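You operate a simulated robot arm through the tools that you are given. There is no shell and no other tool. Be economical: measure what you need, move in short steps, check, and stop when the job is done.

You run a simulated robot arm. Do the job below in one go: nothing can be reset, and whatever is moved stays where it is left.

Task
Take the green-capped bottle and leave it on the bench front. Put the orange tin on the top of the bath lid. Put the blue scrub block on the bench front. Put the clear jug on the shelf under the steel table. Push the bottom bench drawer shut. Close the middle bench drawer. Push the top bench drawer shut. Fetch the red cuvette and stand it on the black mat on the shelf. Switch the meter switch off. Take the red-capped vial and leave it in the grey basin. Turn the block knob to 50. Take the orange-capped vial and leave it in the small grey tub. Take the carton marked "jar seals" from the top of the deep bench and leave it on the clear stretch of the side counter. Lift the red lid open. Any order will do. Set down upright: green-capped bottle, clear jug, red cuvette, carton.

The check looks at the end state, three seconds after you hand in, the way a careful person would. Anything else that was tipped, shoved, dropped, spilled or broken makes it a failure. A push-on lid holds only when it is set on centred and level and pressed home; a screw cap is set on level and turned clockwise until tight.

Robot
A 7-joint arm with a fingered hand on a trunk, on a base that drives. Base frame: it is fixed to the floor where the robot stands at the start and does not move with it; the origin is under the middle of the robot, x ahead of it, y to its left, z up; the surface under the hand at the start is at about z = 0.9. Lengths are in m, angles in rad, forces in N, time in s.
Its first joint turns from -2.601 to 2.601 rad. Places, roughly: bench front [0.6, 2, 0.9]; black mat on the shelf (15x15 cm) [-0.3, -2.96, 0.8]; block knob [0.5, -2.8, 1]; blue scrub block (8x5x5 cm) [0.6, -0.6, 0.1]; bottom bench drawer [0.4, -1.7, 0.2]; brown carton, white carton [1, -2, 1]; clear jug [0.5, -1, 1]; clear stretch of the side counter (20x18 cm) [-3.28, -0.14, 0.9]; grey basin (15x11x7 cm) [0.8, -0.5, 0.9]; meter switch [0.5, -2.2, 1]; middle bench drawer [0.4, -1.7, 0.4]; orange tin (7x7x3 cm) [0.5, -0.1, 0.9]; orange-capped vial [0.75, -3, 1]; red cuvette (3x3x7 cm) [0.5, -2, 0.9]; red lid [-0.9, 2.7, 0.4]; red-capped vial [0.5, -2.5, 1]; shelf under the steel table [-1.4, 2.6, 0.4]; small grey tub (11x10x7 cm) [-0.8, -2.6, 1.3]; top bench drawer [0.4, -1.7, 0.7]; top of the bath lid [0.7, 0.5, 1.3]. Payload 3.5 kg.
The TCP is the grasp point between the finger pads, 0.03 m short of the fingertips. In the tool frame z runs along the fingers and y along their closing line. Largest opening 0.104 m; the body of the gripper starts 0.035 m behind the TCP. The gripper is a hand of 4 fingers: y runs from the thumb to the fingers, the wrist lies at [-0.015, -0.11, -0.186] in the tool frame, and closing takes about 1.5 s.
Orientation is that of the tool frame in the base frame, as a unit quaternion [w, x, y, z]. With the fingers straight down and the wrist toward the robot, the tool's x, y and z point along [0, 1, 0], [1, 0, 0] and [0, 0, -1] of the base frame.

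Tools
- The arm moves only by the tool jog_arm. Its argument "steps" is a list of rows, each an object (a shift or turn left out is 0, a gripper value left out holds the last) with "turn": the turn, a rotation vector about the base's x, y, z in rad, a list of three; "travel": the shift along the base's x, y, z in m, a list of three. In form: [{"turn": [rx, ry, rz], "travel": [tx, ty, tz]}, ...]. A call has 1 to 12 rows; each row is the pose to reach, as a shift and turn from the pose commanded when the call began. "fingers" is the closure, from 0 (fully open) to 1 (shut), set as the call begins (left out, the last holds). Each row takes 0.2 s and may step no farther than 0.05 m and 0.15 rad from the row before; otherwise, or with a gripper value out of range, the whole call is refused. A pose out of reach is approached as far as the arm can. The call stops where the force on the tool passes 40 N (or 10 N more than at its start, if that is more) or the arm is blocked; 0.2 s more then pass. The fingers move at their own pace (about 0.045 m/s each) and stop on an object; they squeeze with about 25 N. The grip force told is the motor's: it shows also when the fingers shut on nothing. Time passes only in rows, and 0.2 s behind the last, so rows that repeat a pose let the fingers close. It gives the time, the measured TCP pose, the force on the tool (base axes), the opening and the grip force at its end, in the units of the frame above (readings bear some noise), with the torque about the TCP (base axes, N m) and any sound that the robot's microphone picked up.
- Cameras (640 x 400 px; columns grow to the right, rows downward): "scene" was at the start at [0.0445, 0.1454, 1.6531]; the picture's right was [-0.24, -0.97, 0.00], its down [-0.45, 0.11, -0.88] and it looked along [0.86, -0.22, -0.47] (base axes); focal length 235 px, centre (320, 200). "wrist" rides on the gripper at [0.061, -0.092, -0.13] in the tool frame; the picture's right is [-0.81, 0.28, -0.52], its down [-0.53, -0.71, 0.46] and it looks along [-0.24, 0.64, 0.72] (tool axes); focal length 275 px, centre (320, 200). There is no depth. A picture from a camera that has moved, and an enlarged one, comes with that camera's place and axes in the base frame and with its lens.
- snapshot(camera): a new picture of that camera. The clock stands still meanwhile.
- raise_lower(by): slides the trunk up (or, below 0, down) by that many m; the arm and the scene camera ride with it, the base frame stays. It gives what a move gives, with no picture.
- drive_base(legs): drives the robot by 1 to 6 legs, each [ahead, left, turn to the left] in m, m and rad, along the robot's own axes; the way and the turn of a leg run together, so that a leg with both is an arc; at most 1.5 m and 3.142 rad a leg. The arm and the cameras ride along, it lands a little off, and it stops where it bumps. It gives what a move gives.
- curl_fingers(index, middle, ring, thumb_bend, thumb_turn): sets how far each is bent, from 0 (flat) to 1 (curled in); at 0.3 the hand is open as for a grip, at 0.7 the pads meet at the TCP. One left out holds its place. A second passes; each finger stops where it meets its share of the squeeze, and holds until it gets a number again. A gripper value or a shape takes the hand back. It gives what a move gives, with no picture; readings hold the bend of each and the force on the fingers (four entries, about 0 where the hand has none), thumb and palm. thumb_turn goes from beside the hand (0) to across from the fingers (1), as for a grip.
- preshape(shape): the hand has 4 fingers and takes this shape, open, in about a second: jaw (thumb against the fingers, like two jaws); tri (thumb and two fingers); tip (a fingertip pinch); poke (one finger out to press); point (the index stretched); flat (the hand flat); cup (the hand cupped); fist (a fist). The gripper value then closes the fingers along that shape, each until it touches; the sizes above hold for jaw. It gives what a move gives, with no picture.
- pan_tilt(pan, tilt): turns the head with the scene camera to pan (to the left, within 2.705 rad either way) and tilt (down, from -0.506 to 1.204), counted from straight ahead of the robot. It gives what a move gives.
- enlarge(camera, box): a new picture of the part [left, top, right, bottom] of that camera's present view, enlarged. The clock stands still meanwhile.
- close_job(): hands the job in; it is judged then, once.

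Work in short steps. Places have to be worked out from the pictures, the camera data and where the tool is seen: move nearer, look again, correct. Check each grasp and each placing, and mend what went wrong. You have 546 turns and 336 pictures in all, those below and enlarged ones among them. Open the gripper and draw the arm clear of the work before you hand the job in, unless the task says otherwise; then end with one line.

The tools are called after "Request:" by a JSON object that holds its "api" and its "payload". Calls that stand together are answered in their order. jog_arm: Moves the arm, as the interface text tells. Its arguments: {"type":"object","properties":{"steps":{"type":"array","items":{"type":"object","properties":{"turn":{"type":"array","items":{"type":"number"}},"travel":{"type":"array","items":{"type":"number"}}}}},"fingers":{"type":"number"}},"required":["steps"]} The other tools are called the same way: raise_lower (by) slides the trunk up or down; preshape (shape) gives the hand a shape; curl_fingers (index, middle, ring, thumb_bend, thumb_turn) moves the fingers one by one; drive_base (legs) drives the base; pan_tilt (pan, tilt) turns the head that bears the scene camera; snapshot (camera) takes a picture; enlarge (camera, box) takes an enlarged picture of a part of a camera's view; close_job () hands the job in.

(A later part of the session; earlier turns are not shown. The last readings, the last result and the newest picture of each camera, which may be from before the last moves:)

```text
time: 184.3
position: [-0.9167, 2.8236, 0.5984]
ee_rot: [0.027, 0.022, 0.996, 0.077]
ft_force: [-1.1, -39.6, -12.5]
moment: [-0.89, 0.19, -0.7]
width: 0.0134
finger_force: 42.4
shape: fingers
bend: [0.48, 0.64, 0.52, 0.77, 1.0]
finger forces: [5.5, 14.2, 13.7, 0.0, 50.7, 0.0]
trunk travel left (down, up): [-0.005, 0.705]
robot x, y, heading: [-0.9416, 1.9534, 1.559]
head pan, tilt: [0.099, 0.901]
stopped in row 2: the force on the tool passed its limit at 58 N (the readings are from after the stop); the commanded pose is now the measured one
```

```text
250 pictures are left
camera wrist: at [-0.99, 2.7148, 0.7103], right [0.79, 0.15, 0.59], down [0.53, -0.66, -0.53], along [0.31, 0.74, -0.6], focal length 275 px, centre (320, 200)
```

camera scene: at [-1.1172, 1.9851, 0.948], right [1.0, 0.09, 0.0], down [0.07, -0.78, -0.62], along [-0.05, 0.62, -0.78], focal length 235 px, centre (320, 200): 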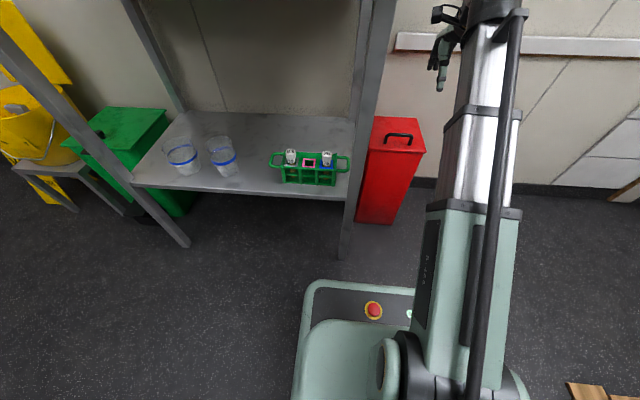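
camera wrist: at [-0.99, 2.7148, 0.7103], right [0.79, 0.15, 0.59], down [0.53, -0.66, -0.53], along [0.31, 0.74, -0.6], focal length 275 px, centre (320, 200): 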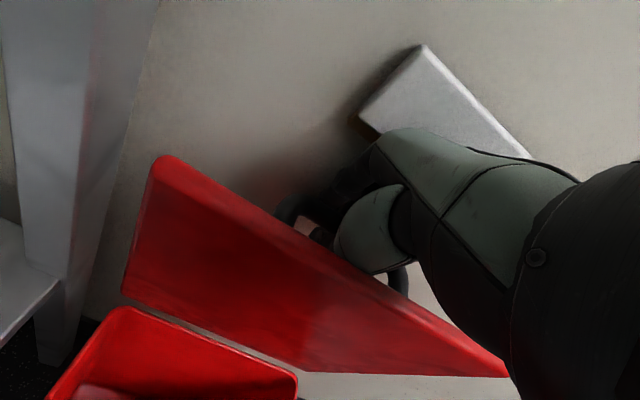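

The thumb hooks the bar and opening it would pull the lid back. Better: lower the lid gently back along the arc, then open it by pinching its front edge so the thumb ends up on the inside.

Request:
{"api": "jog_arm", "payload": {"steps": [{"travel": [0, -0.015, 0.004], "turn": [-0.07, 0, 0]}, {"travel": [0, -0.0305, 0.0085], "turn": [-0.15, 0, 0]}, {"travel": [0, -0.064, 0.005], "turn": [-0.15, 0, 0]}, {"travel": [0, -0.0997, -0.0063], "turn": [-0.15, 0, 0]}, {"travel": [0, -0.122, -0.019], "turn": [-0.15, 0, 0]}, {"travel": [0, -0.1434, -0.04], "turn": [-0.15, 0, 0]}, {"travel": [0, -0.1617, -0.062], "turn": [-0.15, 0, 0]}, {"travel": [0, -0.176, -0.0864], "turn": [-0.15, 0, 0]}, {"travel": [0, -0.1858, -0.11], "turn": [-0.15, 0, 0]}], "fingers": 1}}

Request:
{"api": "snapshot", "payload": {"camera": "wrist"}}

```text
time: 186.3
position: [-0.9183, 2.637, 0.4917]
ee_rot: [0.029, 0.02, 0.999, 0.006]
ft_force: [-4.4, -39.9, 23.0]
moment: [2.05, 0.15, 0.12]
width: 0.0049
finger_force: 25.5
shape: jaw
bend: [0.77, 0.7, 0.72, 0.81, 1.0]
finger forces: [33.6, 1.2, 0.1, 0.0, 134.3, 0.0]
trunk travel left (down, up): [-0.005, 0.705]
robot x, y, heading: [-0.9399, 1.9506, 1.557]
head pan, tilt: [0.099, 0.901]
```

```text
249 pictures are left
camera wrist: at [-0.9901, 2.5459, 0.6175], right [0.79, 0.24, 0.57], down [0.53, -0.73, -0.43], along [0.31, 0.64, -0.7], focal length 275 px, centre (320, 200)
```

wrist: 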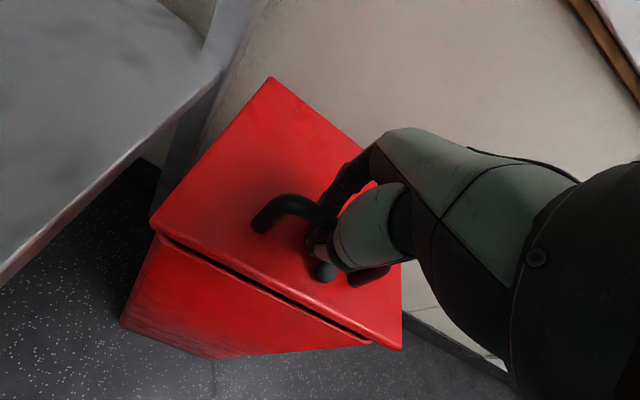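

Lid nearly closed. I open the hand and rise off.

Request:
{"api": "jog_arm", "payload": {"steps": [{}, {}, {}, {}, {}, {}, {"travel": [0, 0, 0.03]}, {"travel": [0, 0, 0.07]}, {"travel": [0, -0.02, 0.11]}], "fingers": 0}}

Request:
{"api": "snapshot", "payload": {"camera": "wrist"}}

Request:
{"api": "snapshot", "payload": {"camera": "scene"}}

```text
time: 188.3
position: [-0.9174, 2.6215, 0.6]
ee_rot: [0.029, 0.02, 0.999, 0.006]
ft_force: [0.7, -0.1, 0.7]
moment: [0.02, 0.02, 0.01]
width: 0.1037
finger_force: 0.1
shape: jaw
bend: [0.3, 0.3, 0.3, 0.3, 0.98]
finger forces: [0.0, 0.0, 0.1, 0.0, 0.0, 0.0]
trunk travel left (down, up): [-0.005, 0.705]
robot x, y, heading: [-0.9422, 1.9534, 1.554]
head pan, tilt: [0.099, 0.901]
```

```text
248 pictures are left
camera wrist: at [-0.9902, 2.5295, 0.726], right [0.79, 0.24, 0.57], down [0.53, -0.73, -0.43], along [0.31, 0.64, -0.7], focal length 275 px, centre (320, 200)
```

wrist: 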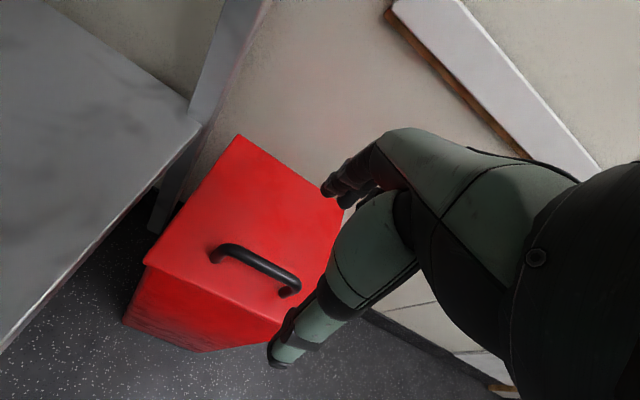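

```text
247 pictures are left
camera scene: at [-1.1172, 1.984, 0.9479], right [1.0, 0.09, 0.0], down [0.07, -0.78, -0.62], along [-0.05, 0.62, -0.78], focal length 235 px, centre (320, 200)
```

scene: 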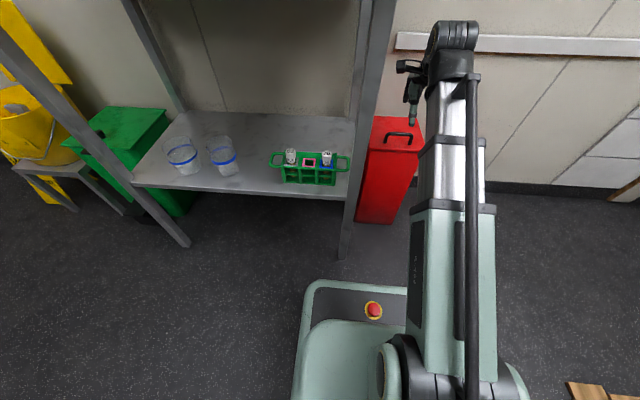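

The lid is closed and the bin unmoved. New plan: flat hand pointing toward +y, scoop under the lip and push the lid over from inside. I drive back 0.3 m and turn the hand horizontal.

Request:
{"api": "drive_base", "payload": {"legs": [[-0.3, 0, 0]]}}

Request:
{"api": "jog_arm", "payload": {"steps": [{"turn": [0.14, 0, 0]}, {"turn": [0.28, 0, 0]}, {"turn": [0.42, 0, 0]}, {"turn": [0.56, 0, 0]}, {"turn": [0.7, 0, 0]}, {"turn": [0.84, 0, 0]}, {"turn": [0.98, 0, 0]}, {"turn": [1.12, 0, 0]}, {"turn": [1.26, 0, 0]}, {"turn": [1.4, 0, 0]}, {"turn": [1.54, 0, 0]}]}}

Request:
{"api": "preshape", "payload": {"shape": "flat"}}

Request:
{"api": "snapshot", "payload": {"camera": "wrist"}}

Request:
{"api": "snapshot", "payload": {"camera": "scene"}}

```text
time: 190.4
position: [-0.9254, 2.3157, 0.599]
ee_rot: [0.029, 0.017, 0.999, 0.006]
ft_force: [0.5, -0.1, -0.4]
moment: [0.03, -0.02, 0.02]
width: 0.1038
finger_force: 0.2
shape: jaw
bend: [0.3, 0.3, 0.3, 0.3, 0.98]
finger forces: [0.0, 0.1, 0.1, 0.0, 0.0, 0.0]
trunk travel left (down, up): [-0.005, 0.705]
robot x, y, heading: [-0.9448, 1.6545, 1.56]
head pan, tilt: [0.099, 0.901]
```

```text
time: 192.8
position: [-0.9247, 2.3154, 0.6013]
ee_rot: [0.009, 0.032, 0.712, 0.701]
ft_force: [-0.2, -0.9, 0.2]
moment: [0.0, 0.01, -0.01]
width: 0.1039
finger_force: 0.0
shape: jaw
bend: [0.3, 0.3, 0.3, 0.3, 0.98]
finger forces: [0.1, 0.0, 0.0, 0.0, 0.0, 0.0]
out of reach, approached as far as the arm can: row 8
trunk travel left (down, up): [-0.005, 0.705]
robot x, y, heading: [-0.9428, 1.6502, 1.562]
head pan, tilt: [0.099, 0.901]
```

```text
time: 193.7
position: [-0.9256, 2.3163, 0.601]
ee_rot: [0.009, 0.033, 0.713, 0.7]
ft_force: [0.9, -0.4, -0.3]
moment: [0.03, -0.02, -0.01]
width: 0.096
finger_force: 0.1
shape: flat
bend: [0.0, 0.0, 0.0, 0.39, 0.0]
finger forces: [0.0, 0.0, 0.0, 0.0, 0.0, 0.1]
trunk travel left (down, up): [-0.005, 0.705]
robot x, y, heading: [-0.9408, 1.6485, 1.568]
head pan, tilt: [0.099, 0.901]
```

```text
246 pictures are left
camera wrist: at [-0.9964, 2.1877, 0.5137], right [0.79, -0.56, 0.26], down [0.53, 0.41, -0.74], along [0.31, 0.72, 0.62], focal length 275 px, centre (320, 200)
```

wrist: 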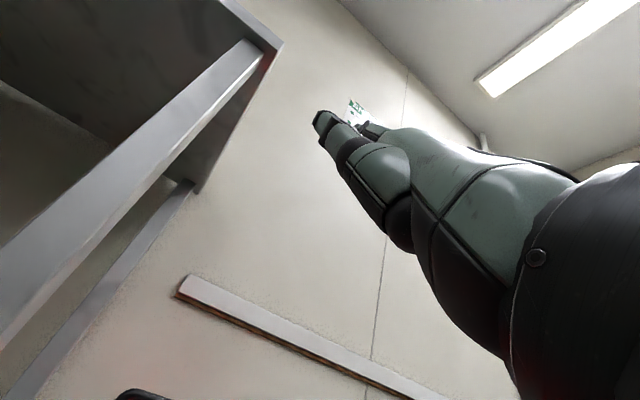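

```text
245 pictures are left
camera scene: at [-1.1206, 1.6784, 0.948], right [1.0, 0.09, 0.0], down [0.07, -0.78, -0.62], along [-0.06, 0.62, -0.78], focal length 235 px, centre (320, 200)
```

scene: 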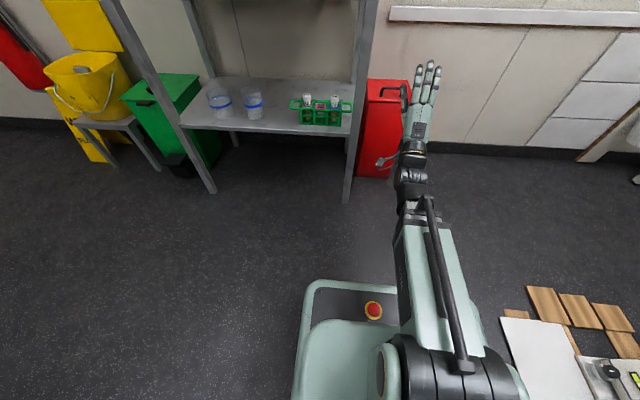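

In flat shape the hand points ~50° up from the tool axis. I rotate the tool down 0.55 rad and lower so the fingertips will meet the lid lip from beneath; shift slightly right of the table leg.

Request:
{"api": "jog_arm", "payload": {"steps": [{"turn": [-0.14, 0, 0], "travel": [0.01, 0, -0.03]}, {"turn": [-0.28, 0, 0], "travel": [0.02, 0, -0.07]}, {"turn": [-0.42, 0, 0], "travel": [0.025, 0, -0.11]}, {"turn": [-0.55, 0, 0], "travel": [0.025, 0, -0.15]}, {"turn": [-0.55, 0, 0], "travel": [0.025, 0, -0.19]}, {"turn": [-0.55, 0, 0], "travel": [0.025, 0, -0.23]}, {"turn": [-0.55, 0, 0], "travel": [0.025, 0, -0.27]}, {"turn": [-0.55, 0, 0], "travel": [0.025, 0, -0.3]}]}}

Request:
{"api": "snapshot", "payload": {"camera": "wrist"}}

Request:
{"api": "snapshot", "payload": {"camera": "scene"}}

```text
time: 195.5
position: [-0.8993, 2.3179, 0.3012]
ee_rot: [0.016, 0.028, 0.876, 0.481]
ft_force: [0.4, -0.4, 0.1]
moment: [0.01, 0.02, 0.0]
width: 0.096
finger_force: 0.1
shape: flat
bend: [0.0, 0.0, 0.0, 0.39, 0.0]
finger forces: [0.0, 0.0, 0.0, 0.0, 0.0, 0.1]
trunk travel left (down, up): [-0.005, 0.705]
robot x, y, heading: [-0.9431, 1.6492, 1.563]
head pan, tilt: [0.099, 0.901]
```

```text
244 pictures are left
camera wrist: at [-0.972, 2.1622, 0.2939], right [0.79, -0.34, 0.51], down [0.53, -0.03, -0.85], along [0.31, 0.94, 0.15], focal length 275 px, centre (320, 200)
```

wrist: 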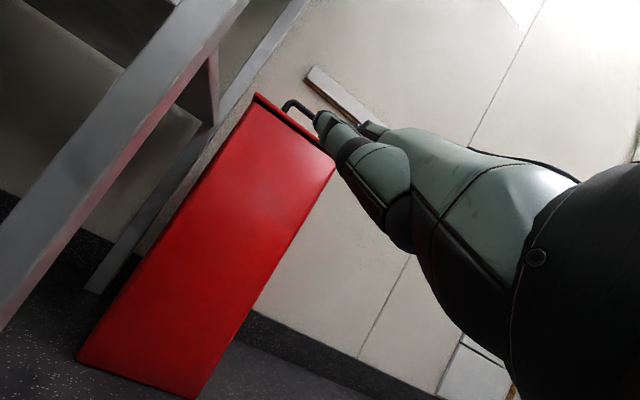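

```text
243 pictures are left
camera scene: at [-1.1206, 1.6784, 0.948], right [1.0, 0.09, 0.0], down [0.07, -0.78, -0.62], along [-0.06, 0.62, -0.78], focal length 235 px, centre (320, 200)
```

scene: 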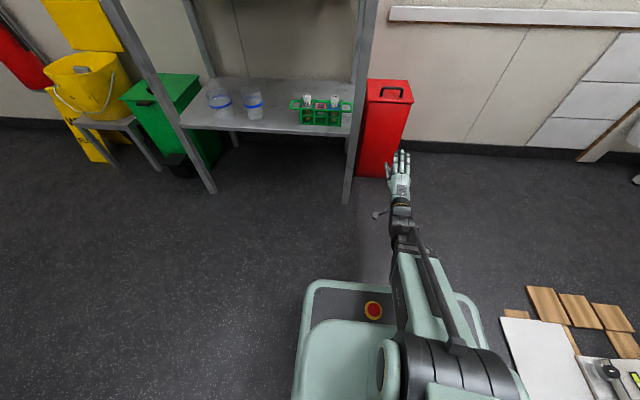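

The lip underside is at z≈0.435. I drive 0.2 m forward so the fingertips come near the bin front.

Request:
{"api": "drive_base", "payload": {"legs": [[0.18, 0, 0]]}}

Request:
{"api": "snapshot", "payload": {"camera": "wrist"}}

Request:
{"api": "enlarge", "payload": {"camera": "scene", "box": [340, 60, 460, 220]}}

```text
time: 197.0
position: [-0.898, 2.4959, 0.3011]
ee_rot: [0.018, 0.029, 0.876, 0.481]
ft_force: [0.2, 0.2, 0.3]
moment: [0.01, 0.0, -0.01]
width: 0.096
finger_force: 0.1
shape: flat
bend: [0.0, 0.0, 0.0, 0.39, 0.0]
finger forces: [0.0, 0.1, 0.1, 0.0, 0.0, 0.0]
trunk travel left (down, up): [-0.005, 0.705]
robot x, y, heading: [-0.9458, 1.8295, 1.565]
head pan, tilt: [0.099, 0.901]
```

```text
242 pictures are left
camera wrist: at [-0.9701, 2.3409, 0.2944], right [0.79, -0.34, 0.51], down [0.53, -0.04, -0.84], along [0.31, 0.94, 0.15], focal length 275 px, centre (320, 200)
```

wrist: 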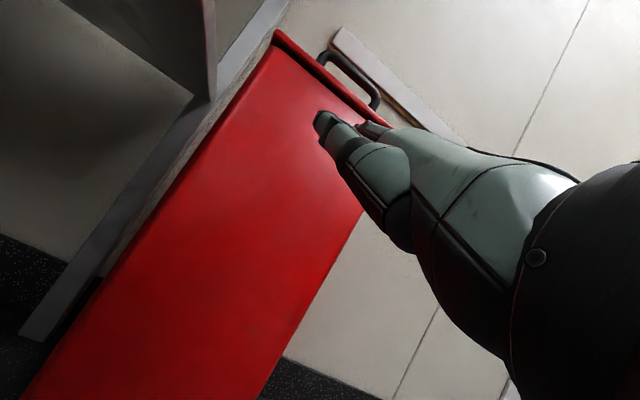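

```text
2.50 times, centred on (400, 140) of scene
camera zoom: at [-1.1191, 1.8573, 0.948], right [1.0, 0.09, 0.0], down [0.07, -0.78, -0.62], along [-0.06, 0.62, -0.78], focal length 587 px, centre (120, 350)
```

zoom: 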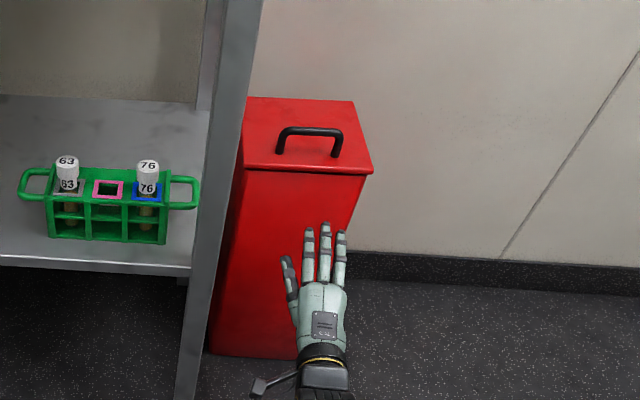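

Fingertips are just in front of the bin, below the lip. I creep forward to touch, then slide up to catch the lip.

Request:
{"api": "jog_arm", "payload": {"steps": [{"travel": [0, 0.015, 0]}, {"travel": [0, 0.03, 0]}, {"travel": [0, 0.04, 0]}, {"travel": [0, 0.05, 0]}, {"travel": [0, 0.058, 0]}, {"travel": [0, 0.066, 0]}, {"travel": [0, 0.074, 0]}, {"travel": [0, 0.08, 0]}]}}

Request:
{"api": "snapshot", "payload": {"camera": "wrist"}}

```text
time: 198.2
position: [-0.8993, 2.5485, 0.3006]
ee_rot: [0.018, 0.029, 0.877, 0.479]
ft_force: [1.0, -8.5, -1.3]
moment: [0.69, -0.01, -0.1]
width: 0.0958
finger_force: 0.1
shape: flat
bend: [0.0, 0.0, 0.0, 0.39, 0.0]
finger forces: [0.0, 8.2, 0.0, 0.1, 0.0, 0.0]
trunk travel left (down, up): [-0.005, 0.705]
robot x, y, heading: [-0.947, 1.8261, 1.562]
head pan, tilt: [0.099, 0.901]
stopped in row 6: the force on the tool passed its limit at 52 N (the readings are from after the stop); the commanded pose is now the measured one
```

```text
240 pictures are left
camera wrist: at [-0.97, 2.3936, 0.2941], right [0.79, -0.34, 0.51], down [0.53, -0.04, -0.84], along [0.31, 0.94, 0.15], focal length 275 px, centre (320, 200)
```

wrist: 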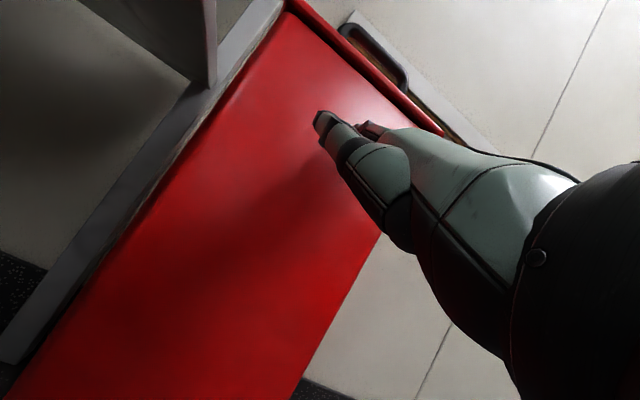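

Contact with the front face. I ease back 3 mm and slide upward.

Request:
{"api": "jog_arm", "payload": {"steps": [{"travel": [0, -0.003, 0.01]}, {"travel": [0, -0.003, 0.02]}, {"travel": [0, -0.003, 0.03]}, {"travel": [0, -0.003, 0.04]}, {"travel": [0, -0.003, 0.05]}, {"travel": [0, -0.003, 0.06]}, {"travel": [0, -0.003, 0.07]}]}}

Request:
{"api": "snapshot", "payload": {"camera": "wrist"}}

Request:
{"api": "enlarge", "payload": {"camera": "scene", "box": [340, 60, 460, 220]}}

```text
time: 199.8
position: [-0.8989, 2.5452, 0.3702]
ee_rot: [0.018, 0.029, 0.877, 0.48]
ft_force: [0.6, 0.0, -0.2]
moment: [-0.06, 0.02, 0.0]
width: 0.096
finger_force: 0.0
shape: flat
bend: [0.0, 0.0, 0.0, 0.39, 0.0]
finger forces: [0.1, 0.4, 0.0, 0.0, 0.1, 0.0]
trunk travel left (down, up): [-0.005, 0.705]
robot x, y, heading: [-0.9427, 1.8264, 1.561]
head pan, tilt: [0.099, 0.901]
```

```text
239 pictures are left
camera wrist: at [-0.9703, 2.3902, 0.3643], right [0.79, -0.34, 0.51], down [0.53, -0.04, -0.84], along [0.31, 0.94, 0.15], focal length 275 px, centre (320, 200)
```

wrist: 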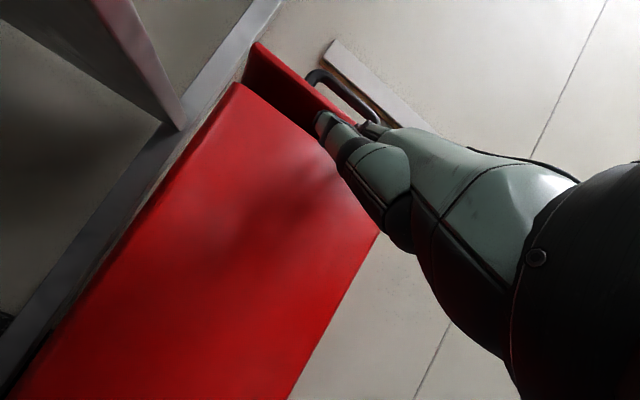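

```text
2.50 times, centred on (400, 140) of scene
camera zoom: at [-1.1192, 1.8569, 0.9479], right [1.0, 0.09, 0.0], down [0.07, -0.78, -0.62], along [-0.06, 0.62, -0.78], focal length 587 px, centre (120, 350)
```

zoom: 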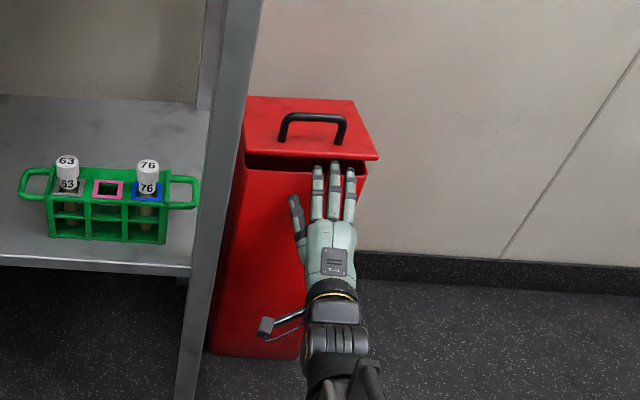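

The lid is lifting on the fingertips. I move in and up along the arc beneath it.

Request:
{"api": "jog_arm", "payload": {"steps": [{"travel": [0, 0.01, 0.025]}, {"travel": [0, 0.025, 0.04]}, {"travel": [0, 0.04, 0.055]}, {"travel": [0, 0.06, 0.07]}, {"travel": [0, 0.08, 0.085]}, {"travel": [0, 0.105, 0.1]}]}}

Request:
{"api": "snapshot", "payload": {"camera": "wrist"}}

Request:
{"api": "enlarge", "payload": {"camera": "scene", "box": [340, 20, 460, 180]}}

```text
time: 201.2
position: [-0.8973, 2.6513, 0.4693]
ee_rot: [0.017, 0.029, 0.877, 0.479]
ft_force: [0.3, -0.1, 0.0]
moment: [0.01, -0.02, -0.01]
width: 0.0962
finger_force: 0.1
shape: flat
bend: [0.0, 0.0, 0.0, 0.39, 0.0]
finger forces: [0.1, 0.1, 0.1, 0.0, 0.0, 0.1]
trunk travel left (down, up): [-0.005, 0.705]
robot x, y, heading: [-0.9418, 1.8266, 1.564]
head pan, tilt: [0.099, 0.901]
```

```text
237 pictures are left
camera wrist: at [-0.9697, 2.4964, 0.4636], right [0.79, -0.34, 0.51], down [0.53, -0.04, -0.84], along [0.31, 0.94, 0.15], focal length 275 px, centre (320, 200)
```

wrist: 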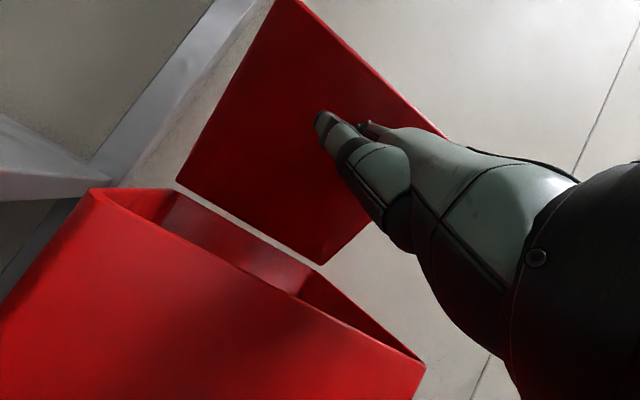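

```text
2.50 times, centred on (400, 100) of scene
camera zoom: at [-1.1192, 1.8569, 0.9479], right [1.0, 0.09, 0.0], down [0.07, -0.78, -0.62], along [-0.06, 0.62, -0.78], focal length 587 px, centre (120, 450)
```

zoom: 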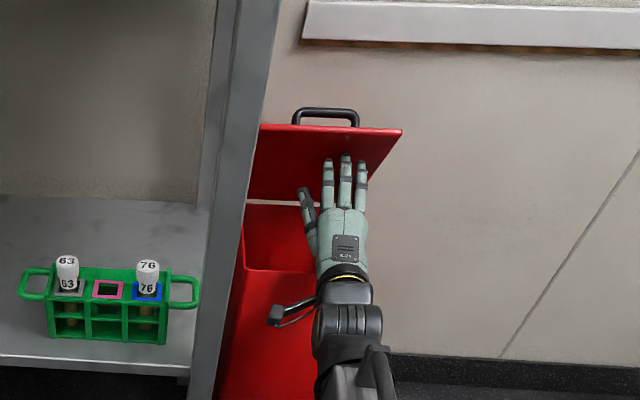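

Excellent, the lid rests on the fingers at ~60°. I push on through vertical.

Request:
{"api": "jog_arm", "payload": {"steps": [{"travel": [0, 0.02, 0.012]}, {"travel": [0, 0.04, 0.018]}, {"travel": [0, 0.06, 0.018]}, {"travel": [0, 0.08, 0.018]}, {"travel": [0, 0.1, 0.015]}, {"travel": [0, 0.115, 0.01]}]}}

Request:
{"api": "snapshot", "payload": {"camera": "wrist"}}

Request:
{"api": "enlarge", "payload": {"camera": "scene", "box": [340, 20, 460, 180]}}

```text
time: 202.6
position: [-0.8975, 2.7564, 0.4815]
ee_rot: [0.017, 0.029, 0.877, 0.479]
ft_force: [-0.8, -14.3, -1.7]
moment: [1.18, -0.07, -0.14]
width: 0.096
finger_force: 0.0
shape: flat
bend: [0.0, 0.0, 0.0, 0.39, 0.0]
finger forces: [0.0, 13.6, 0.0, 0.0, 0.0, 0.0]
trunk travel left (down, up): [-0.005, 0.705]
robot x, y, heading: [-0.9451, 1.8275, 1.565]
head pan, tilt: [0.099, 0.901]
stopped in row 6: the force on the tool passed its limit at 54 N (the readings are from after the stop); the commanded pose is now the measured one
```

```text
235 pictures are left
camera wrist: at [-0.9698, 2.601, 0.4752], right [0.79, -0.34, 0.51], down [0.53, -0.04, -0.84], along [0.31, 0.94, 0.15], focal length 275 px, centre (320, 200)
```

wrist: 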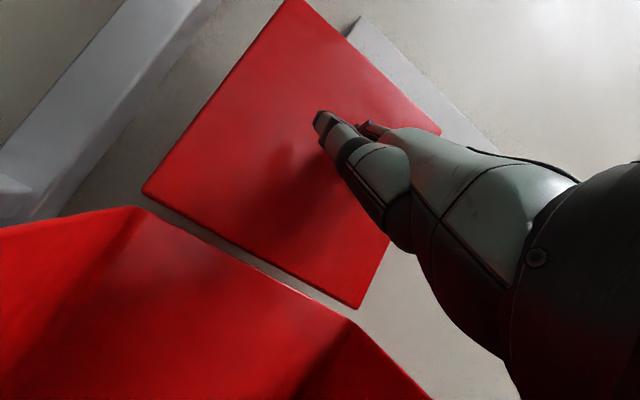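

```text
2.50 times, centred on (400, 100) of scene
camera zoom: at [-1.1192, 1.856, 0.948], right [1.0, 0.09, 0.0], down [0.07, -0.78, -0.62], along [-0.06, 0.62, -0.78], focal length 587 px, centre (120, 450)
```

zoom: 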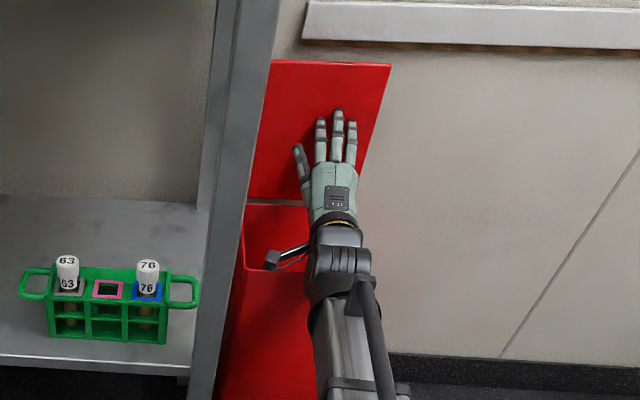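

Lid at its stop, past vertical. I withdraw the hand slowly and check it stays open.

Request:
{"api": "jog_arm", "payload": {"steps": [{"travel": [0, -0.02, 0]}, {"travel": [0, -0.05, 0.005]}, {"travel": [0, -0.09, 0.02]}, {"travel": [0, -0.13, 0.04]}, {"travel": [0, -0.17, 0.06]}, {"travel": [0, -0.21, 0.08]}, {"travel": [0, -0.25, 0.1]}]}}

Request:
{"api": "snapshot", "payload": {"camera": "scene"}}

```text
time: 204.2
position: [-0.8993, 2.5064, 0.5783]
ee_rot: [0.001, 0.034, 0.877, 0.48]
ft_force: [-0.8, 0.8, -1.0]
moment: [0.01, -0.04, 0.02]
width: 0.0001
finger_force: 0.1
shape: flat
bend: [0.0, 0.0, 0.0, 0.39, 0.0]
finger forces: [0.0, 0.0, 0.1, 0.0, 0.0, 0.0]
out of reach, approached as far as the arm can: row 6
trunk travel left (down, up): [-0.005, 0.705]
robot x, y, heading: [-0.9422, 1.8271, 1.565]
head pan, tilt: [0.099, 0.901]
```

```text
233 pictures are left
camera scene: at [-1.1192, 1.8567, 0.9479], right [1.0, 0.09, 0.0], down [0.07, -0.78, -0.62], along [-0.06, 0.62, -0.78], focal length 235 px, centre (320, 200)
```

scene: 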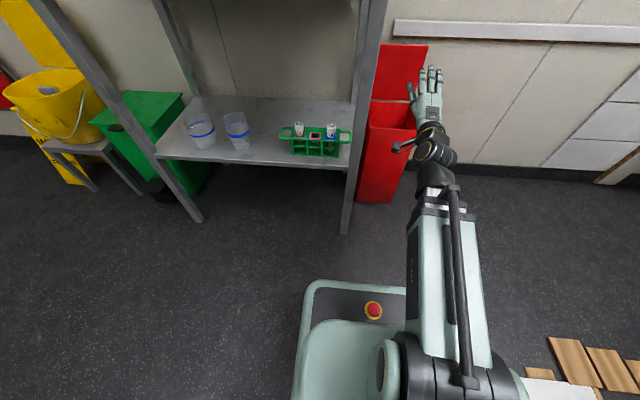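

The lid stays open. I zoom on the shelf to plan the jug's spot.

Request:
{"api": "enlarge", "payload": {"camera": "scene", "box": [150, 70, 380, 214]}}

```text
2.78 times, centred on (265, 142) of scene
camera zoom: at [-1.1192, 1.8567, 0.9479], right [1.0, 0.09, 0.0], down [0.07, -0.78, -0.62], along [-0.06, 0.62, -0.78], focal length 652 px, centre (473, 361)
```

zoom: 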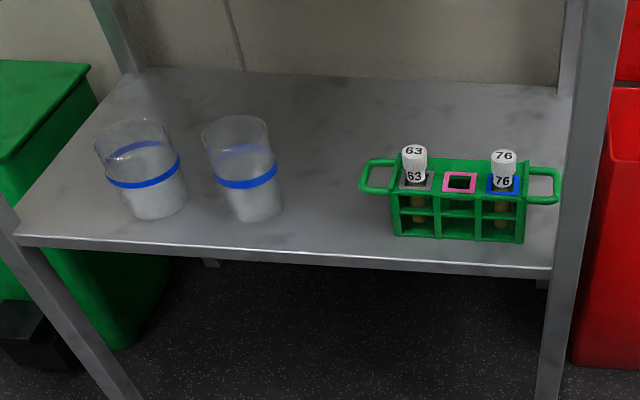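

The shelf has free space behind the gap, at about (−1.38,2.70). Now I raise the trunk and travel to the jug at the bench, turning to face it.

Request:
{"api": "raise_lower", "payload": {"by": 0.4}}

Request:
{"api": "raise_lower", "payload": {"by": 0.27}}

Request:
{"api": "drive_base", "payload": {"legs": [[-1.5, 0, 0], [-1.3, 0, 0], [0, 0, -1.565]]}}

Request:
{"api": "pan_tilt", "payload": {"pan": 0.15, "tilt": 0.5}}

Request:
{"api": "snapshot", "payload": {"camera": "scene"}}

```text
time: 208.0
position: [-0.8989, 2.5073, 0.9779]
ee_rot: [0.018, 0.029, 0.878, 0.478]
ft_force: [0.2, -0.2, 0.8]
moment: [0.02, 0.01, 0.01]
width: 0.0
finger_force: 0.1
shape: flat
bend: [0.0, 0.0, 0.0, 0.39, 0.0]
finger forces: [0.0, 0.1, 0.0, 0.0, 0.0, 0.1]
trunk travel left (down, up): [-0.405, 0.305]
robot x, y, heading: [-0.9406, 1.8303, 1.558]
head pan, tilt: [0.099, 0.901]
```

```text
time: 210.8
position: [-0.8978, 2.5073, 1.2487]
ee_rot: [0.017, 0.029, 0.877, 0.479]
ft_force: [0.1, 0.7, -0.3]
moment: [0.0, -0.01, 0.01]
width: 0.0
finger_force: 0.1
shape: flat
bend: [0.0, 0.0, 0.0, 0.39, 0.0]
finger forces: [0.1, 0.0, 0.0, 0.1, 0.0, 0.0]
trunk travel left (down, up): [-0.675, 0.035]
robot x, y, heading: [-0.9425, 1.8264, 1.564]
head pan, tilt: [0.099, 0.901]
```

```text
time: 228.2
position: [-0.2987, -1.0303, 1.2479]
ee_rot: [0.353, 0.645, 0.595, 0.324]
ft_force: [0.8, 0.2, 0.3]
moment: [0.01, 0.03, 0.0]
width: 0.0
finger_force: 0.1
shape: flat
bend: [0.0, 0.0, 0.0, 0.39, 0.0]
finger forces: [0.0, 0.1, 0.0, 0.1, 0.1, 0.1]
trunk travel left (down, up): [-0.675, 0.035]
robot x, y, heading: [-0.976, -0.9788, -0.031]
head pan, tilt: [0.099, 0.901]
```

```text
time: 229.0
position: [-0.2974, -1.0311, 1.2482]
ee_rot: [0.352, 0.645, 0.596, 0.324]
ft_force: [-0.1, 0.1, -0.7]
moment: [0.01, 0.01, 0.0]
width: 0.0001
finger_force: 0.0
shape: flat
bend: [0.0, 0.0, 0.0, 0.39, 0.0]
finger forces: [0.0, 0.0, 0.0, 0.0, 0.0, 0.0]
trunk travel left (down, up): [-0.675, 0.035]
robot x, y, heading: [-0.9796, -0.9791, -0.022]
head pan, tilt: [0.15, 0.499]
```

```text
231 pictures are left
camera scene: at [-0.9274, -0.7957, 1.6518], right [0.13, -0.99, 0.0], down [-0.48, -0.06, -0.88], along [0.87, 0.11, -0.48], focal length 235 px, centre (320, 200)
```

scene: 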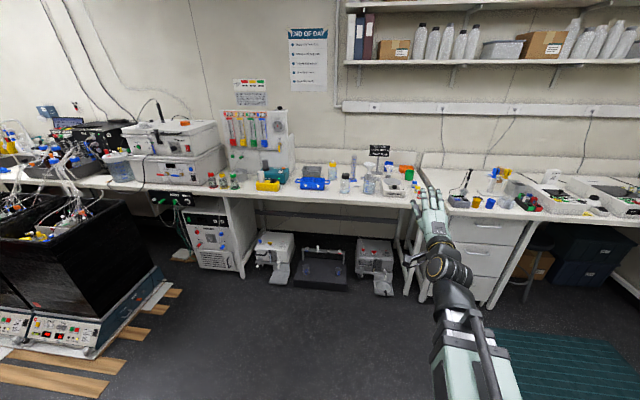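

I drive 0.35 m closer and zoom on the jug.

Request:
{"api": "drive_base", "payload": {"legs": [[0.4, 0.0, 0.022]]}}

Request:
{"api": "pan_tilt", "payload": {"pan": -0.05, "tilt": 0.6}}

Request:
{"api": "enlarge", "payload": {"camera": "scene", "box": [220, 100, 460, 250]}}

```text
time: 231.5
position: [0.1037, -1.0212, 1.2479]
ee_rot: [0.349, 0.639, 0.602, 0.327]
ft_force: [-0.7, -1.0, 0.2]
moment: [-0.02, 0.0, -0.03]
width: 0.0
finger_force: 0.2
shape: flat
bend: [0.0, 0.0, 0.0, 0.39, 0.0]
finger forces: [0.1, 0.0, 0.0, 0.1, 0.1, 0.1]
trunk travel left (down, up): [-0.675, 0.035]
robot x, y, heading: [-0.5773, -0.9788, -0.004]
head pan, tilt: [0.15, 0.499]
```

```text
time: 232.2
position: [0.1034, -1.0211, 1.2497]
ee_rot: [0.35, 0.639, 0.602, 0.327]
ft_force: [-0.6, -0.1, 0.1]
moment: [0.0, -0.01, -0.02]
width: 0.0
finger_force: 0.1
shape: flat
bend: [0.0, 0.0, 0.0, 0.39, 0.0]
finger forces: [0.0, 0.1, 0.1, 0.0, 0.1, 0.1]
trunk travel left (down, up): [-0.675, 0.035]
robot x, y, heading: [-0.5759, -0.9808, -0.004]
head pan, tilt: [-0.051, 0.6]
```

```text
2.67 times, centred on (340, 175) of scene
camera zoom: at [-0.5329, -0.8175, 1.6428], right [-0.05, -1.0, 0.0], down [-0.56, 0.03, -0.83], along [0.82, -0.04, -0.56], focal length 626 px, centre (267, 267)
```

zoom: 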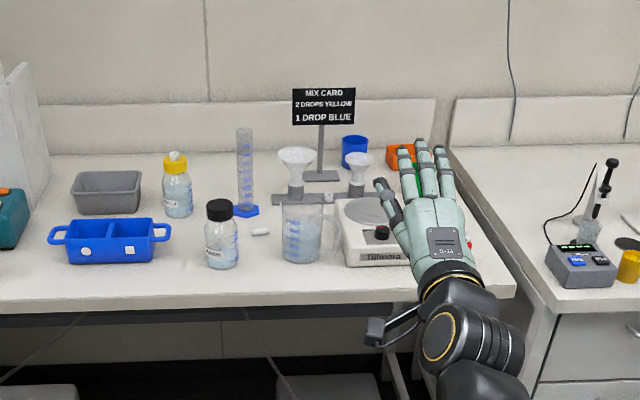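

The jug stands at about (0.60,-0.95), top z≈1.035, handle toward −y. I'll grip it top-down with fingers across x. I reshape to jaw and turn the hand down.

Request:
{"api": "preshape", "payload": {"shape": "jaw"}}

Request:
{"api": "jog_arm", "payload": {"steps": [{"turn": [0, 0.14, 0]}, {"turn": [0, 0.28, 0]}, {"turn": [0, 0.42, 0]}, {"turn": [0, 0.56, 0]}, {"turn": [0, 0.7, 0]}, {"turn": [0, 0.84, 0]}, {"turn": [0, 0.98, 0]}, {"turn": [0, 0.98, 0], "travel": [0, 0.03, 0.04]}, {"turn": [0, 0.98, 0], "travel": [0, 0.05, 0.08]}]}}

Request:
{"api": "drive_base", "payload": {"legs": [[0.36, 0.0, 0.0]]}}

Request:
{"api": "snapshot", "payload": {"camera": "wrist"}}

Request:
{"api": "snapshot", "payload": {"camera": "scene"}}

```text
time: 233.2
position: [0.1031, -1.0219, 1.249]
ee_rot: [0.35, 0.638, 0.602, 0.328]
ft_force: [-0.4, -0.3, 0.2]
moment: [0.02, 0.04, -0.02]
width: 0.1039
finger_force: 0.0
shape: jaw
bend: [0.3, 0.3, 0.3, 0.3, 0.97]
finger forces: [0.0, 0.1, 0.1, 0.0, 0.0, 0.1]
trunk travel left (down, up): [-0.675, 0.035]
robot x, y, heading: [-0.5747, -0.9797, -0.0]
head pan, tilt: [-0.051, 0.6]
```

```text
time: 235.2
position: [0.0884, -1.0437, 1.3101]
ee_rot: [-0.013, 0.673, 0.737, 0.063]
ft_force: [0.2, 0.8, -0.3]
moment: [-0.01, 0.01, -0.01]
width: 0.1037
finger_force: 0.1
shape: jaw
bend: [0.3, 0.3, 0.3, 0.3, 0.98]
finger forces: [0.0, 0.0, 0.0, 0.0, 0.1, 0.1]
out of reach, approached as far as the arm can: row 1, 2, 3, 4, 5, 6, 7, 8, 9
trunk travel left (down, up): [-0.675, 0.035]
robot x, y, heading: [-0.5754, -0.9788, -0.005]
head pan, tilt: [-0.051, 0.6]
```

```text
time: 237.4
position: [0.441, -1.0452, 1.3104]
ee_rot: [-0.013, 0.674, 0.736, 0.065]
ft_force: [0.4, -0.9, 0.2]
moment: [0.01, -0.01, -0.01]
width: 0.1041
finger_force: 0.0
shape: jaw
bend: [0.3, 0.3, 0.3, 0.3, 0.98]
finger forces: [0.0, 0.0, 0.1, 0.0, 0.0, 0.1]
trunk travel left (down, up): [-0.675, 0.035]
robot x, y, heading: [-0.2216, -0.9799, -0.003]
head pan, tilt: [-0.051, 0.6]
```

```text
229 pictures are left
camera wrist: at [0.3356, -1.0072, 1.4392], right [0.31, -0.84, 0.45], down [-0.63, -0.54, -0.56], along [0.71, -0.11, -0.69], focal length 275 px, centre (320, 200)
```

wrist: 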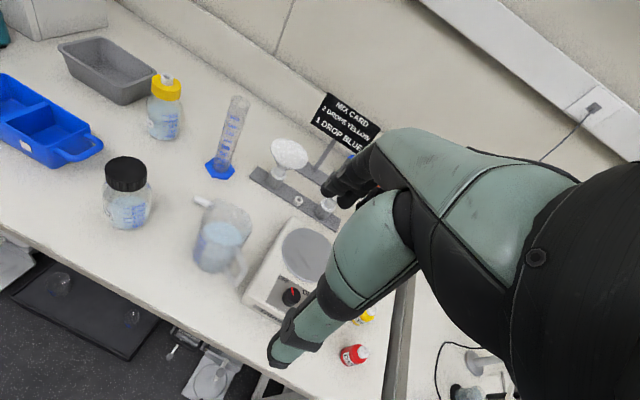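

```text
228 pictures are left
camera scene: at [-0.1789, -0.8183, 1.6427], right [-0.05, -1.0, 0.0], down [-0.56, 0.03, -0.82], along [0.82, -0.04, -0.57], focal length 235 px, centre (320, 200)
```

scene: 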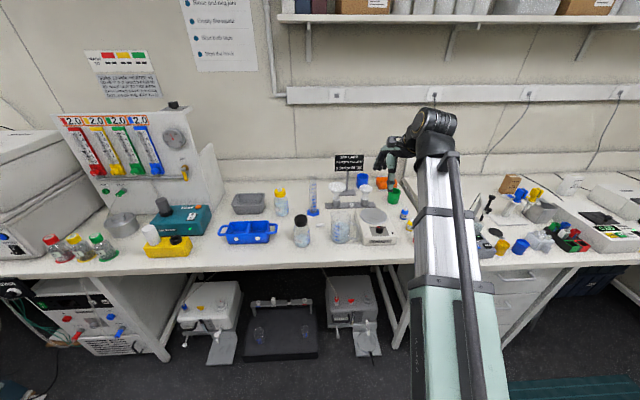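

Jug centre ≈(0.588,-0.947). I zoom to measure its rim width against the 0.104 m opening.

Request:
{"api": "enlarge", "payload": {"camera": "scene", "box": [290, 170, 410, 250]}}

Request:
{"api": "enlarge", "payload": {"camera": "wrist", "box": [160, 170, 320, 300]}}

```text
5.00 times, centred on (350, 210) of scene
camera zoom: at [-0.1789, -0.8183, 1.6427], right [-0.05, -1.0, 0.0], down [-0.56, 0.03, -0.82], along [0.82, -0.04, -0.57], focal length 1173 px, centre (170, 150)
```

zoom: 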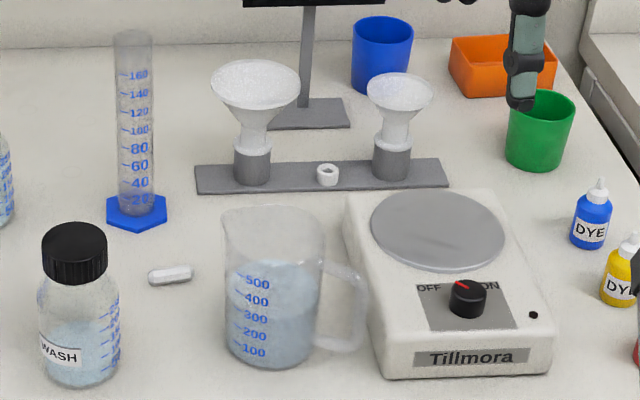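

```text
3.08 times, centred on (240, 235) of wrist
camera zoom: at [0.3356, -1.0072, 1.4392], right [0.31, -0.84, 0.45], down [-0.63, -0.54, -0.56], along [0.71, -0.11, -0.69], focal length 847 px, centre (566, 92)
```

zoom: 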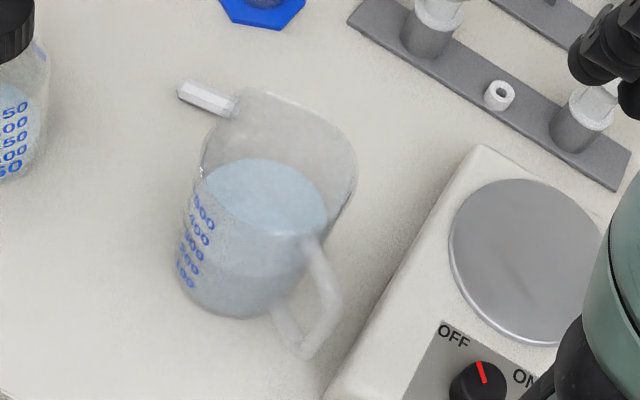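

Rim ≈0.088 m, body ≈0.082 at grip height, about 350 ml of water inside. I level the tool and move above the jug at z≈1.13.

Request:
{"api": "jog_arm", "payload": {"steps": [{"turn": [-0.04, 0.02, -0.03], "travel": [0.03, 0.02, 0]}, {"turn": [-0.08, 0.045, -0.05], "travel": [0.06, 0.04, -0.01]}, {"turn": [-0.113, 0.068, -0.08], "travel": [0.09, 0.06, -0.03]}, {"turn": [-0.113, 0.068, -0.08], "travel": [0.12, 0.08, -0.06]}, {"turn": [-0.113, 0.068, -0.08], "travel": [0.147, 0.098, -0.09]}, {"turn": [-0.113, 0.068, -0.08], "travel": [0.147, 0.098, -0.13]}, {"turn": [-0.113, 0.068, -0.08], "travel": [0.147, 0.098, -0.17]}]}}

Request:
{"api": "snapshot", "payload": {"camera": "wrist"}}

Request:
{"api": "enlarge", "payload": {"camera": "scene", "box": [290, 140, 430, 250]}}

```text
time: 239.0
position: [0.5859, -0.9884, 1.1321]
ee_rot: [-0.06, 0.684, 0.723, 0.078]
ft_force: [-0.4, 0.5, 0.2]
moment: [0.04, -0.02, 0.0]
width: 0.1038
finger_force: 0.0
shape: jaw
bend: [0.3, 0.3, 0.3, 0.3, 0.98]
finger forces: [0.0, 0.0, 0.1, 0.0, 0.0, 0.0]
out of reach, approached as far as the arm can: row 1, 2, 3, 4, 5, 6, 7
trunk travel left (down, up): [-0.675, 0.035]
robot x, y, heading: [-0.2237, -0.9807, -0.005]
head pan, tilt: [-0.051, 0.6]
```

```text
225 pictures are left
camera wrist: at [0.4882, -0.9591, 1.2689], right [0.31, -0.88, 0.36], down [-0.67, -0.47, -0.57], along [0.67, -0.06, -0.74], focal length 275 px, centre (320, 200)
```

wrist: 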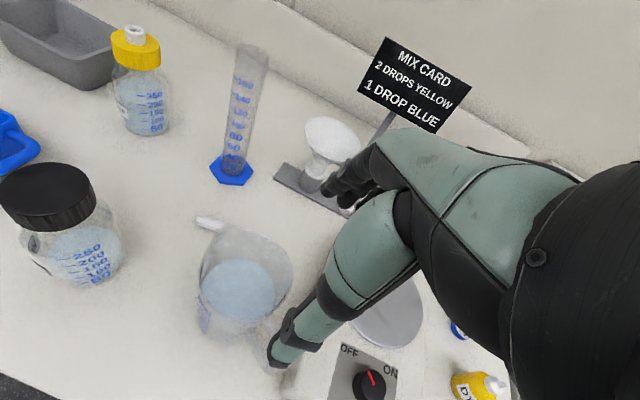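

```text
3.64 times, centred on (360, 195) of scene
camera zoom: at [-0.1796, -0.8182, 1.6428], right [-0.05, -1.0, 0.0], down [-0.56, 0.03, -0.82], along [0.82, -0.04, -0.57], focal length 853 px, centre (174, 218)
```

zoom: 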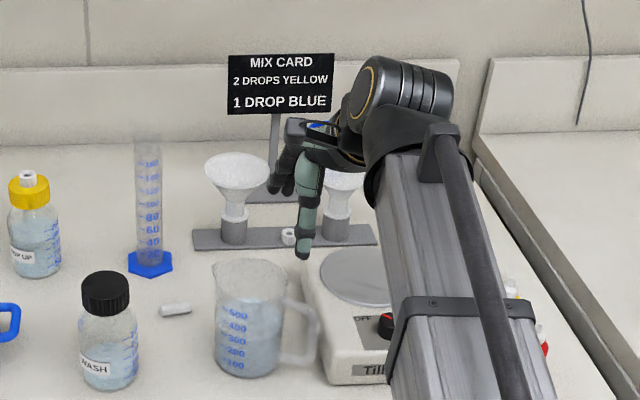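

The arm is at some joint limit (tool tilted, y short). I raise up toward the arm's starting posture to unwind it.

Request:
{"api": "jog_arm", "payload": {"steps": [{"travel": [0, 0, 0.04]}, {"travel": [0, -0.02, 0.08]}, {"travel": [0, -0.05, 0.12]}, {"travel": [0, -0.08, 0.16]}, {"travel": [0, -0.11, 0.2]}, {"travel": [0, -0.14, 0.24]}, {"travel": [0, -0.17, 0.28]}, {"travel": [0, -0.2, 0.32]}, {"travel": [0, -0.2, 0.36]}]}}

```text
time: 241.0
position: [0.5823, -1.1853, 1.4959]
ee_rot: [-0.06, 0.683, 0.724, 0.079]
ft_force: [0.1, -0.5, 0.6]
moment: [-0.01, 0.0, 0.01]
width: 0.1039
finger_force: 0.1
shape: jaw
bend: [0.3, 0.3, 0.3, 0.3, 0.98]
finger forces: [0.0, 0.0, 0.0, 0.0, 0.1, 0.0]
trunk travel left (down, up): [-0.675, 0.035]
robot x, y, heading: [-0.2247, -0.9864, 0.001]
head pan, tilt: [-0.051, 0.6]
```

Reachable here. I correct the tilt so the tool points straight down.

Request:
{"api": "jog_arm", "payload": {"steps": [{"turn": [-0.1, 0.01, -0.03]}, {"turn": [-0.195, 0.02, -0.055]}, {"turn": [-0.195, 0.02, -0.055], "travel": [0, 0.04, 0]}, {"turn": [-0.195, 0.02, -0.055], "travel": [0, 0.08, 0]}, {"turn": [-0.195, 0.02, -0.055], "travel": [0, 0.12, 0]}, {"turn": [-0.195, 0.02, -0.055], "travel": [0, 0.16, -0.02]}, {"turn": [-0.195, 0.02, -0.055], "travel": [0, 0.2, -0.04]}]}}

```text
time: 242.6
position: [0.5728, -1.0491, 1.4567]
ee_rot: [-0.043, 0.676, 0.733, 0.064]
ft_force: [-0.3, 0.4, 0.0]
moment: [-0.01, 0.01, 0.02]
width: 0.1038
finger_force: 0.1
shape: jaw
bend: [0.3, 0.3, 0.3, 0.3, 0.98]
finger forces: [0.0, 0.0, 0.0, 0.0, 0.0, 0.1]
out of reach, approached as far as the arm can: row 2, 3, 4, 5, 6, 7
trunk travel left (down, up): [-0.675, 0.035]
robot x, y, heading: [-0.2251, -0.9796, -0.002]
head pan, tilt: [-0.051, 0.6]
```

Still limited. I try swinging further right, fixing the orientation there, and returning.

Request:
{"api": "jog_arm", "payload": {"steps": [{"travel": [0, -0.05, 0]}, {"travel": [0, -0.1, 0]}, {"travel": [0, -0.15, 0]}, {"travel": [0, -0.2, 0]}, {"travel": [0, -0.25, 0]}, {"travel": [0, -0.3, 0]}, {"travel": [0, -0.35, 0]}, {"travel": [-0.02, -0.4, 0]}, {"travel": [-0.04, -0.44, 0]}, {"travel": [-0.06, -0.48, 0]}]}}

```text
refused: row 8 steps farther than a row can; nothing moved
```

Request:
{"api": "jog_arm", "payload": {"steps": [{"travel": [0, -0.05, 0]}, {"travel": [0, -0.1, 0]}, {"travel": [0, -0.15, 0]}, {"travel": [0, -0.2, 0]}, {"travel": [0, -0.25, 0]}, {"travel": [0, -0.3, 0]}, {"travel": [0, -0.35, 0]}, {"travel": [0, -0.4, 0]}, {"travel": [0, -0.45, 0]}, {"travel": [0, -0.5, 0]}, {"travel": [0, -0.55, 0]}]}}

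```text
time: 245.0
position: [0.4819, -1.4988, 1.39]
ee_rot: [-0.042, 0.677, 0.732, 0.064]
ft_force: [0.6, -0.7, -0.1]
moment: [0.02, -0.01, 0.01]
width: 0.1038
finger_force: 0.1
shape: jaw
bend: [0.3, 0.3, 0.3, 0.3, 0.98]
finger forces: [0.0, 0.0, 0.0, 0.0, 0.0, 0.1]
out of reach, approached as far as the arm can: row 6, 7, 8, 9, 10, 11
trunk travel left (down, up): [-0.675, 0.035]
robot x, y, heading: [-0.2235, -0.9854, 0.0]
head pan, tilt: [-0.051, 0.6]
```

Request:
{"api": "jog_arm", "payload": {"steps": [{"travel": [-0.02, 0.02, 0]}, {"travel": [-0.04, 0.04, 0]}, {"travel": [-0.06, 0.06, 0]}, {"travel": [-0.06, 0.06, 0], "turn": [-0.08, 0.012, -0.04]}, {"travel": [-0.06, 0.06, 0], "turn": [-0.15, 0.025, -0.075]}]}}

```text
time: 246.2
position: [0.4239, -1.4384, 1.3892]
ee_rot: [0.002, 0.706, 0.709, 0.002]
ft_force: [-0.2, 0.7, -0.5]
moment: [-0.01, -0.03, -0.02]
width: 0.104
finger_force: 0.1
shape: jaw
bend: [0.3, 0.3, 0.3, 0.3, 0.98]
finger forces: [0.0, 0.1, 0.0, 0.0, 0.0, 0.1]
trunk travel left (down, up): [-0.675, 0.035]
robot x, y, heading: [-0.2261, -0.9808, -0.005]
head pan, tilt: [-0.051, 0.6]
```

Straight down now. I swing back left gradually toward the jug's y.

Request:
{"api": "jog_arm", "payload": {"steps": [{"travel": [0.01, 0.045, 0]}, {"travel": [0.02, 0.09, 0]}, {"travel": [0.03, 0.135, 0]}, {"travel": [0.04, 0.18, 0]}, {"travel": [0.05, 0.225, 0]}, {"travel": [0.06, 0.27, 0]}, {"travel": [0.07, 0.315, 0]}, {"travel": [0.08, 0.36, 0]}]}}

```text
time: 248.0
position: [0.4918, -1.1169, 1.3927]
ee_rot: [-0.017, 0.684, 0.728, 0.037]
ft_force: [0.0, 0.5, 0.0]
moment: [-0.01, -0.02, 0.01]
width: 0.1039
finger_force: 0.0
shape: jaw
bend: [0.3, 0.3, 0.3, 0.3, 0.98]
finger forces: [0.1, 0.0, 0.0, 0.1, 0.0, 0.1]
out of reach, approached as far as the arm can: row 5, 6, 7, 8
trunk travel left (down, up): [-0.675, 0.035]
robot x, y, heading: [-0.2237, -0.9826, -0.002]
head pan, tilt: [-0.051, 0.6]
```

This posture limits leftward reach. I try stretching the arm far out so the elbow can re-settle, then swing left and pull in.

Request:
{"api": "jog_arm", "payload": {"steps": [{"travel": [0.045, 0.0, 0.01]}, {"travel": [0.09, 0.0, 0.02]}, {"travel": [0.135, 0.01, 0.03]}, {"travel": [0.18, 0.02, 0.04]}, {"travel": [0.22, 0.04, 0.05]}, {"travel": [0.25, 0.07, 0.06]}, {"travel": [0.26, 0.11, 0.06]}, {"travel": [0.26, 0.15, 0.06]}, {"travel": [0.26, 0.19, 0.06]}, {"travel": [0.26, 0.23, 0.06]}]}}

Request:
{"api": "snapshot", "payload": {"camera": "scene"}}

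```text
time: 250.2
position: [0.7125, -0.9584, 1.4157]
ee_rot: [-0.042, 0.64, 0.763, 0.077]
ft_force: [-0.2, -0.4, -0.3]
moment: [-0.01, 0.0, 0.02]
width: 0.104
finger_force: 0.0
shape: jaw
bend: [0.3, 0.3, 0.3, 0.3, 0.98]
finger forces: [0.0, 0.0, 0.1, 0.1, 0.1, 0.1]
out of reach, approached as far as the arm can: row 2, 3, 4, 5, 6, 7, 8, 9, 10
trunk travel left (down, up): [-0.675, 0.035]
robot x, y, heading: [-0.2278, -0.9835, -0.006]
head pan, tilt: [-0.051, 0.6]
```

```text
223 pictures are left
camera scene: at [-0.1797, -0.8179, 1.6427], right [-0.05, -1.0, 0.0], down [-0.56, 0.03, -0.83], along [0.82, -0.04, -0.56], focal length 235 px, centre (320, 200)
```

scene: 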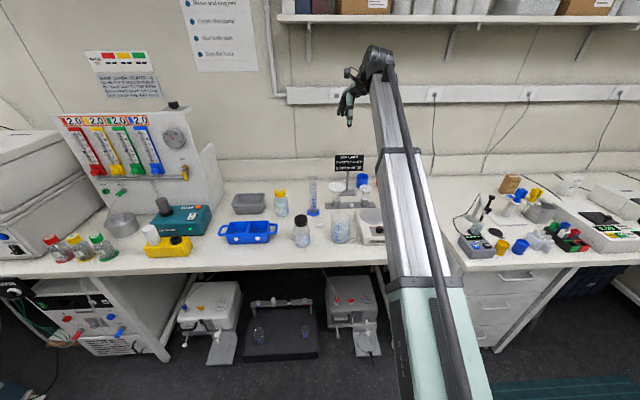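

Now I pull in toward above the jug and see if the orientation is met.

Request:
{"api": "jog_arm", "payload": {"steps": [{"travel": [-0.04, 0, -0.02]}, {"travel": [-0.08, 0, -0.04]}, {"travel": [-0.12, 0, -0.06]}, {"travel": [-0.16, 0, -0.08]}, {"travel": [-0.16, 0, -0.12]}]}}

```text
time: 251.4
position: [0.5506, -0.9591, 1.2931]
ee_rot: [-0.043, 0.641, 0.763, 0.077]
ft_force: [-0.7, -0.1, -0.5]
moment: [-0.03, 0.01, -0.03]
width: 0.104
finger_force: 0.0
shape: jaw
bend: [0.3, 0.3, 0.3, 0.3, 0.98]
finger forces: [0.1, 0.0, 0.1, 0.1, 0.0, 0.0]
trunk travel left (down, up): [-0.675, 0.035]
robot x, y, heading: [-0.2262, -0.9832, -0.009]
head pan, tilt: [-0.051, 0.6]
```

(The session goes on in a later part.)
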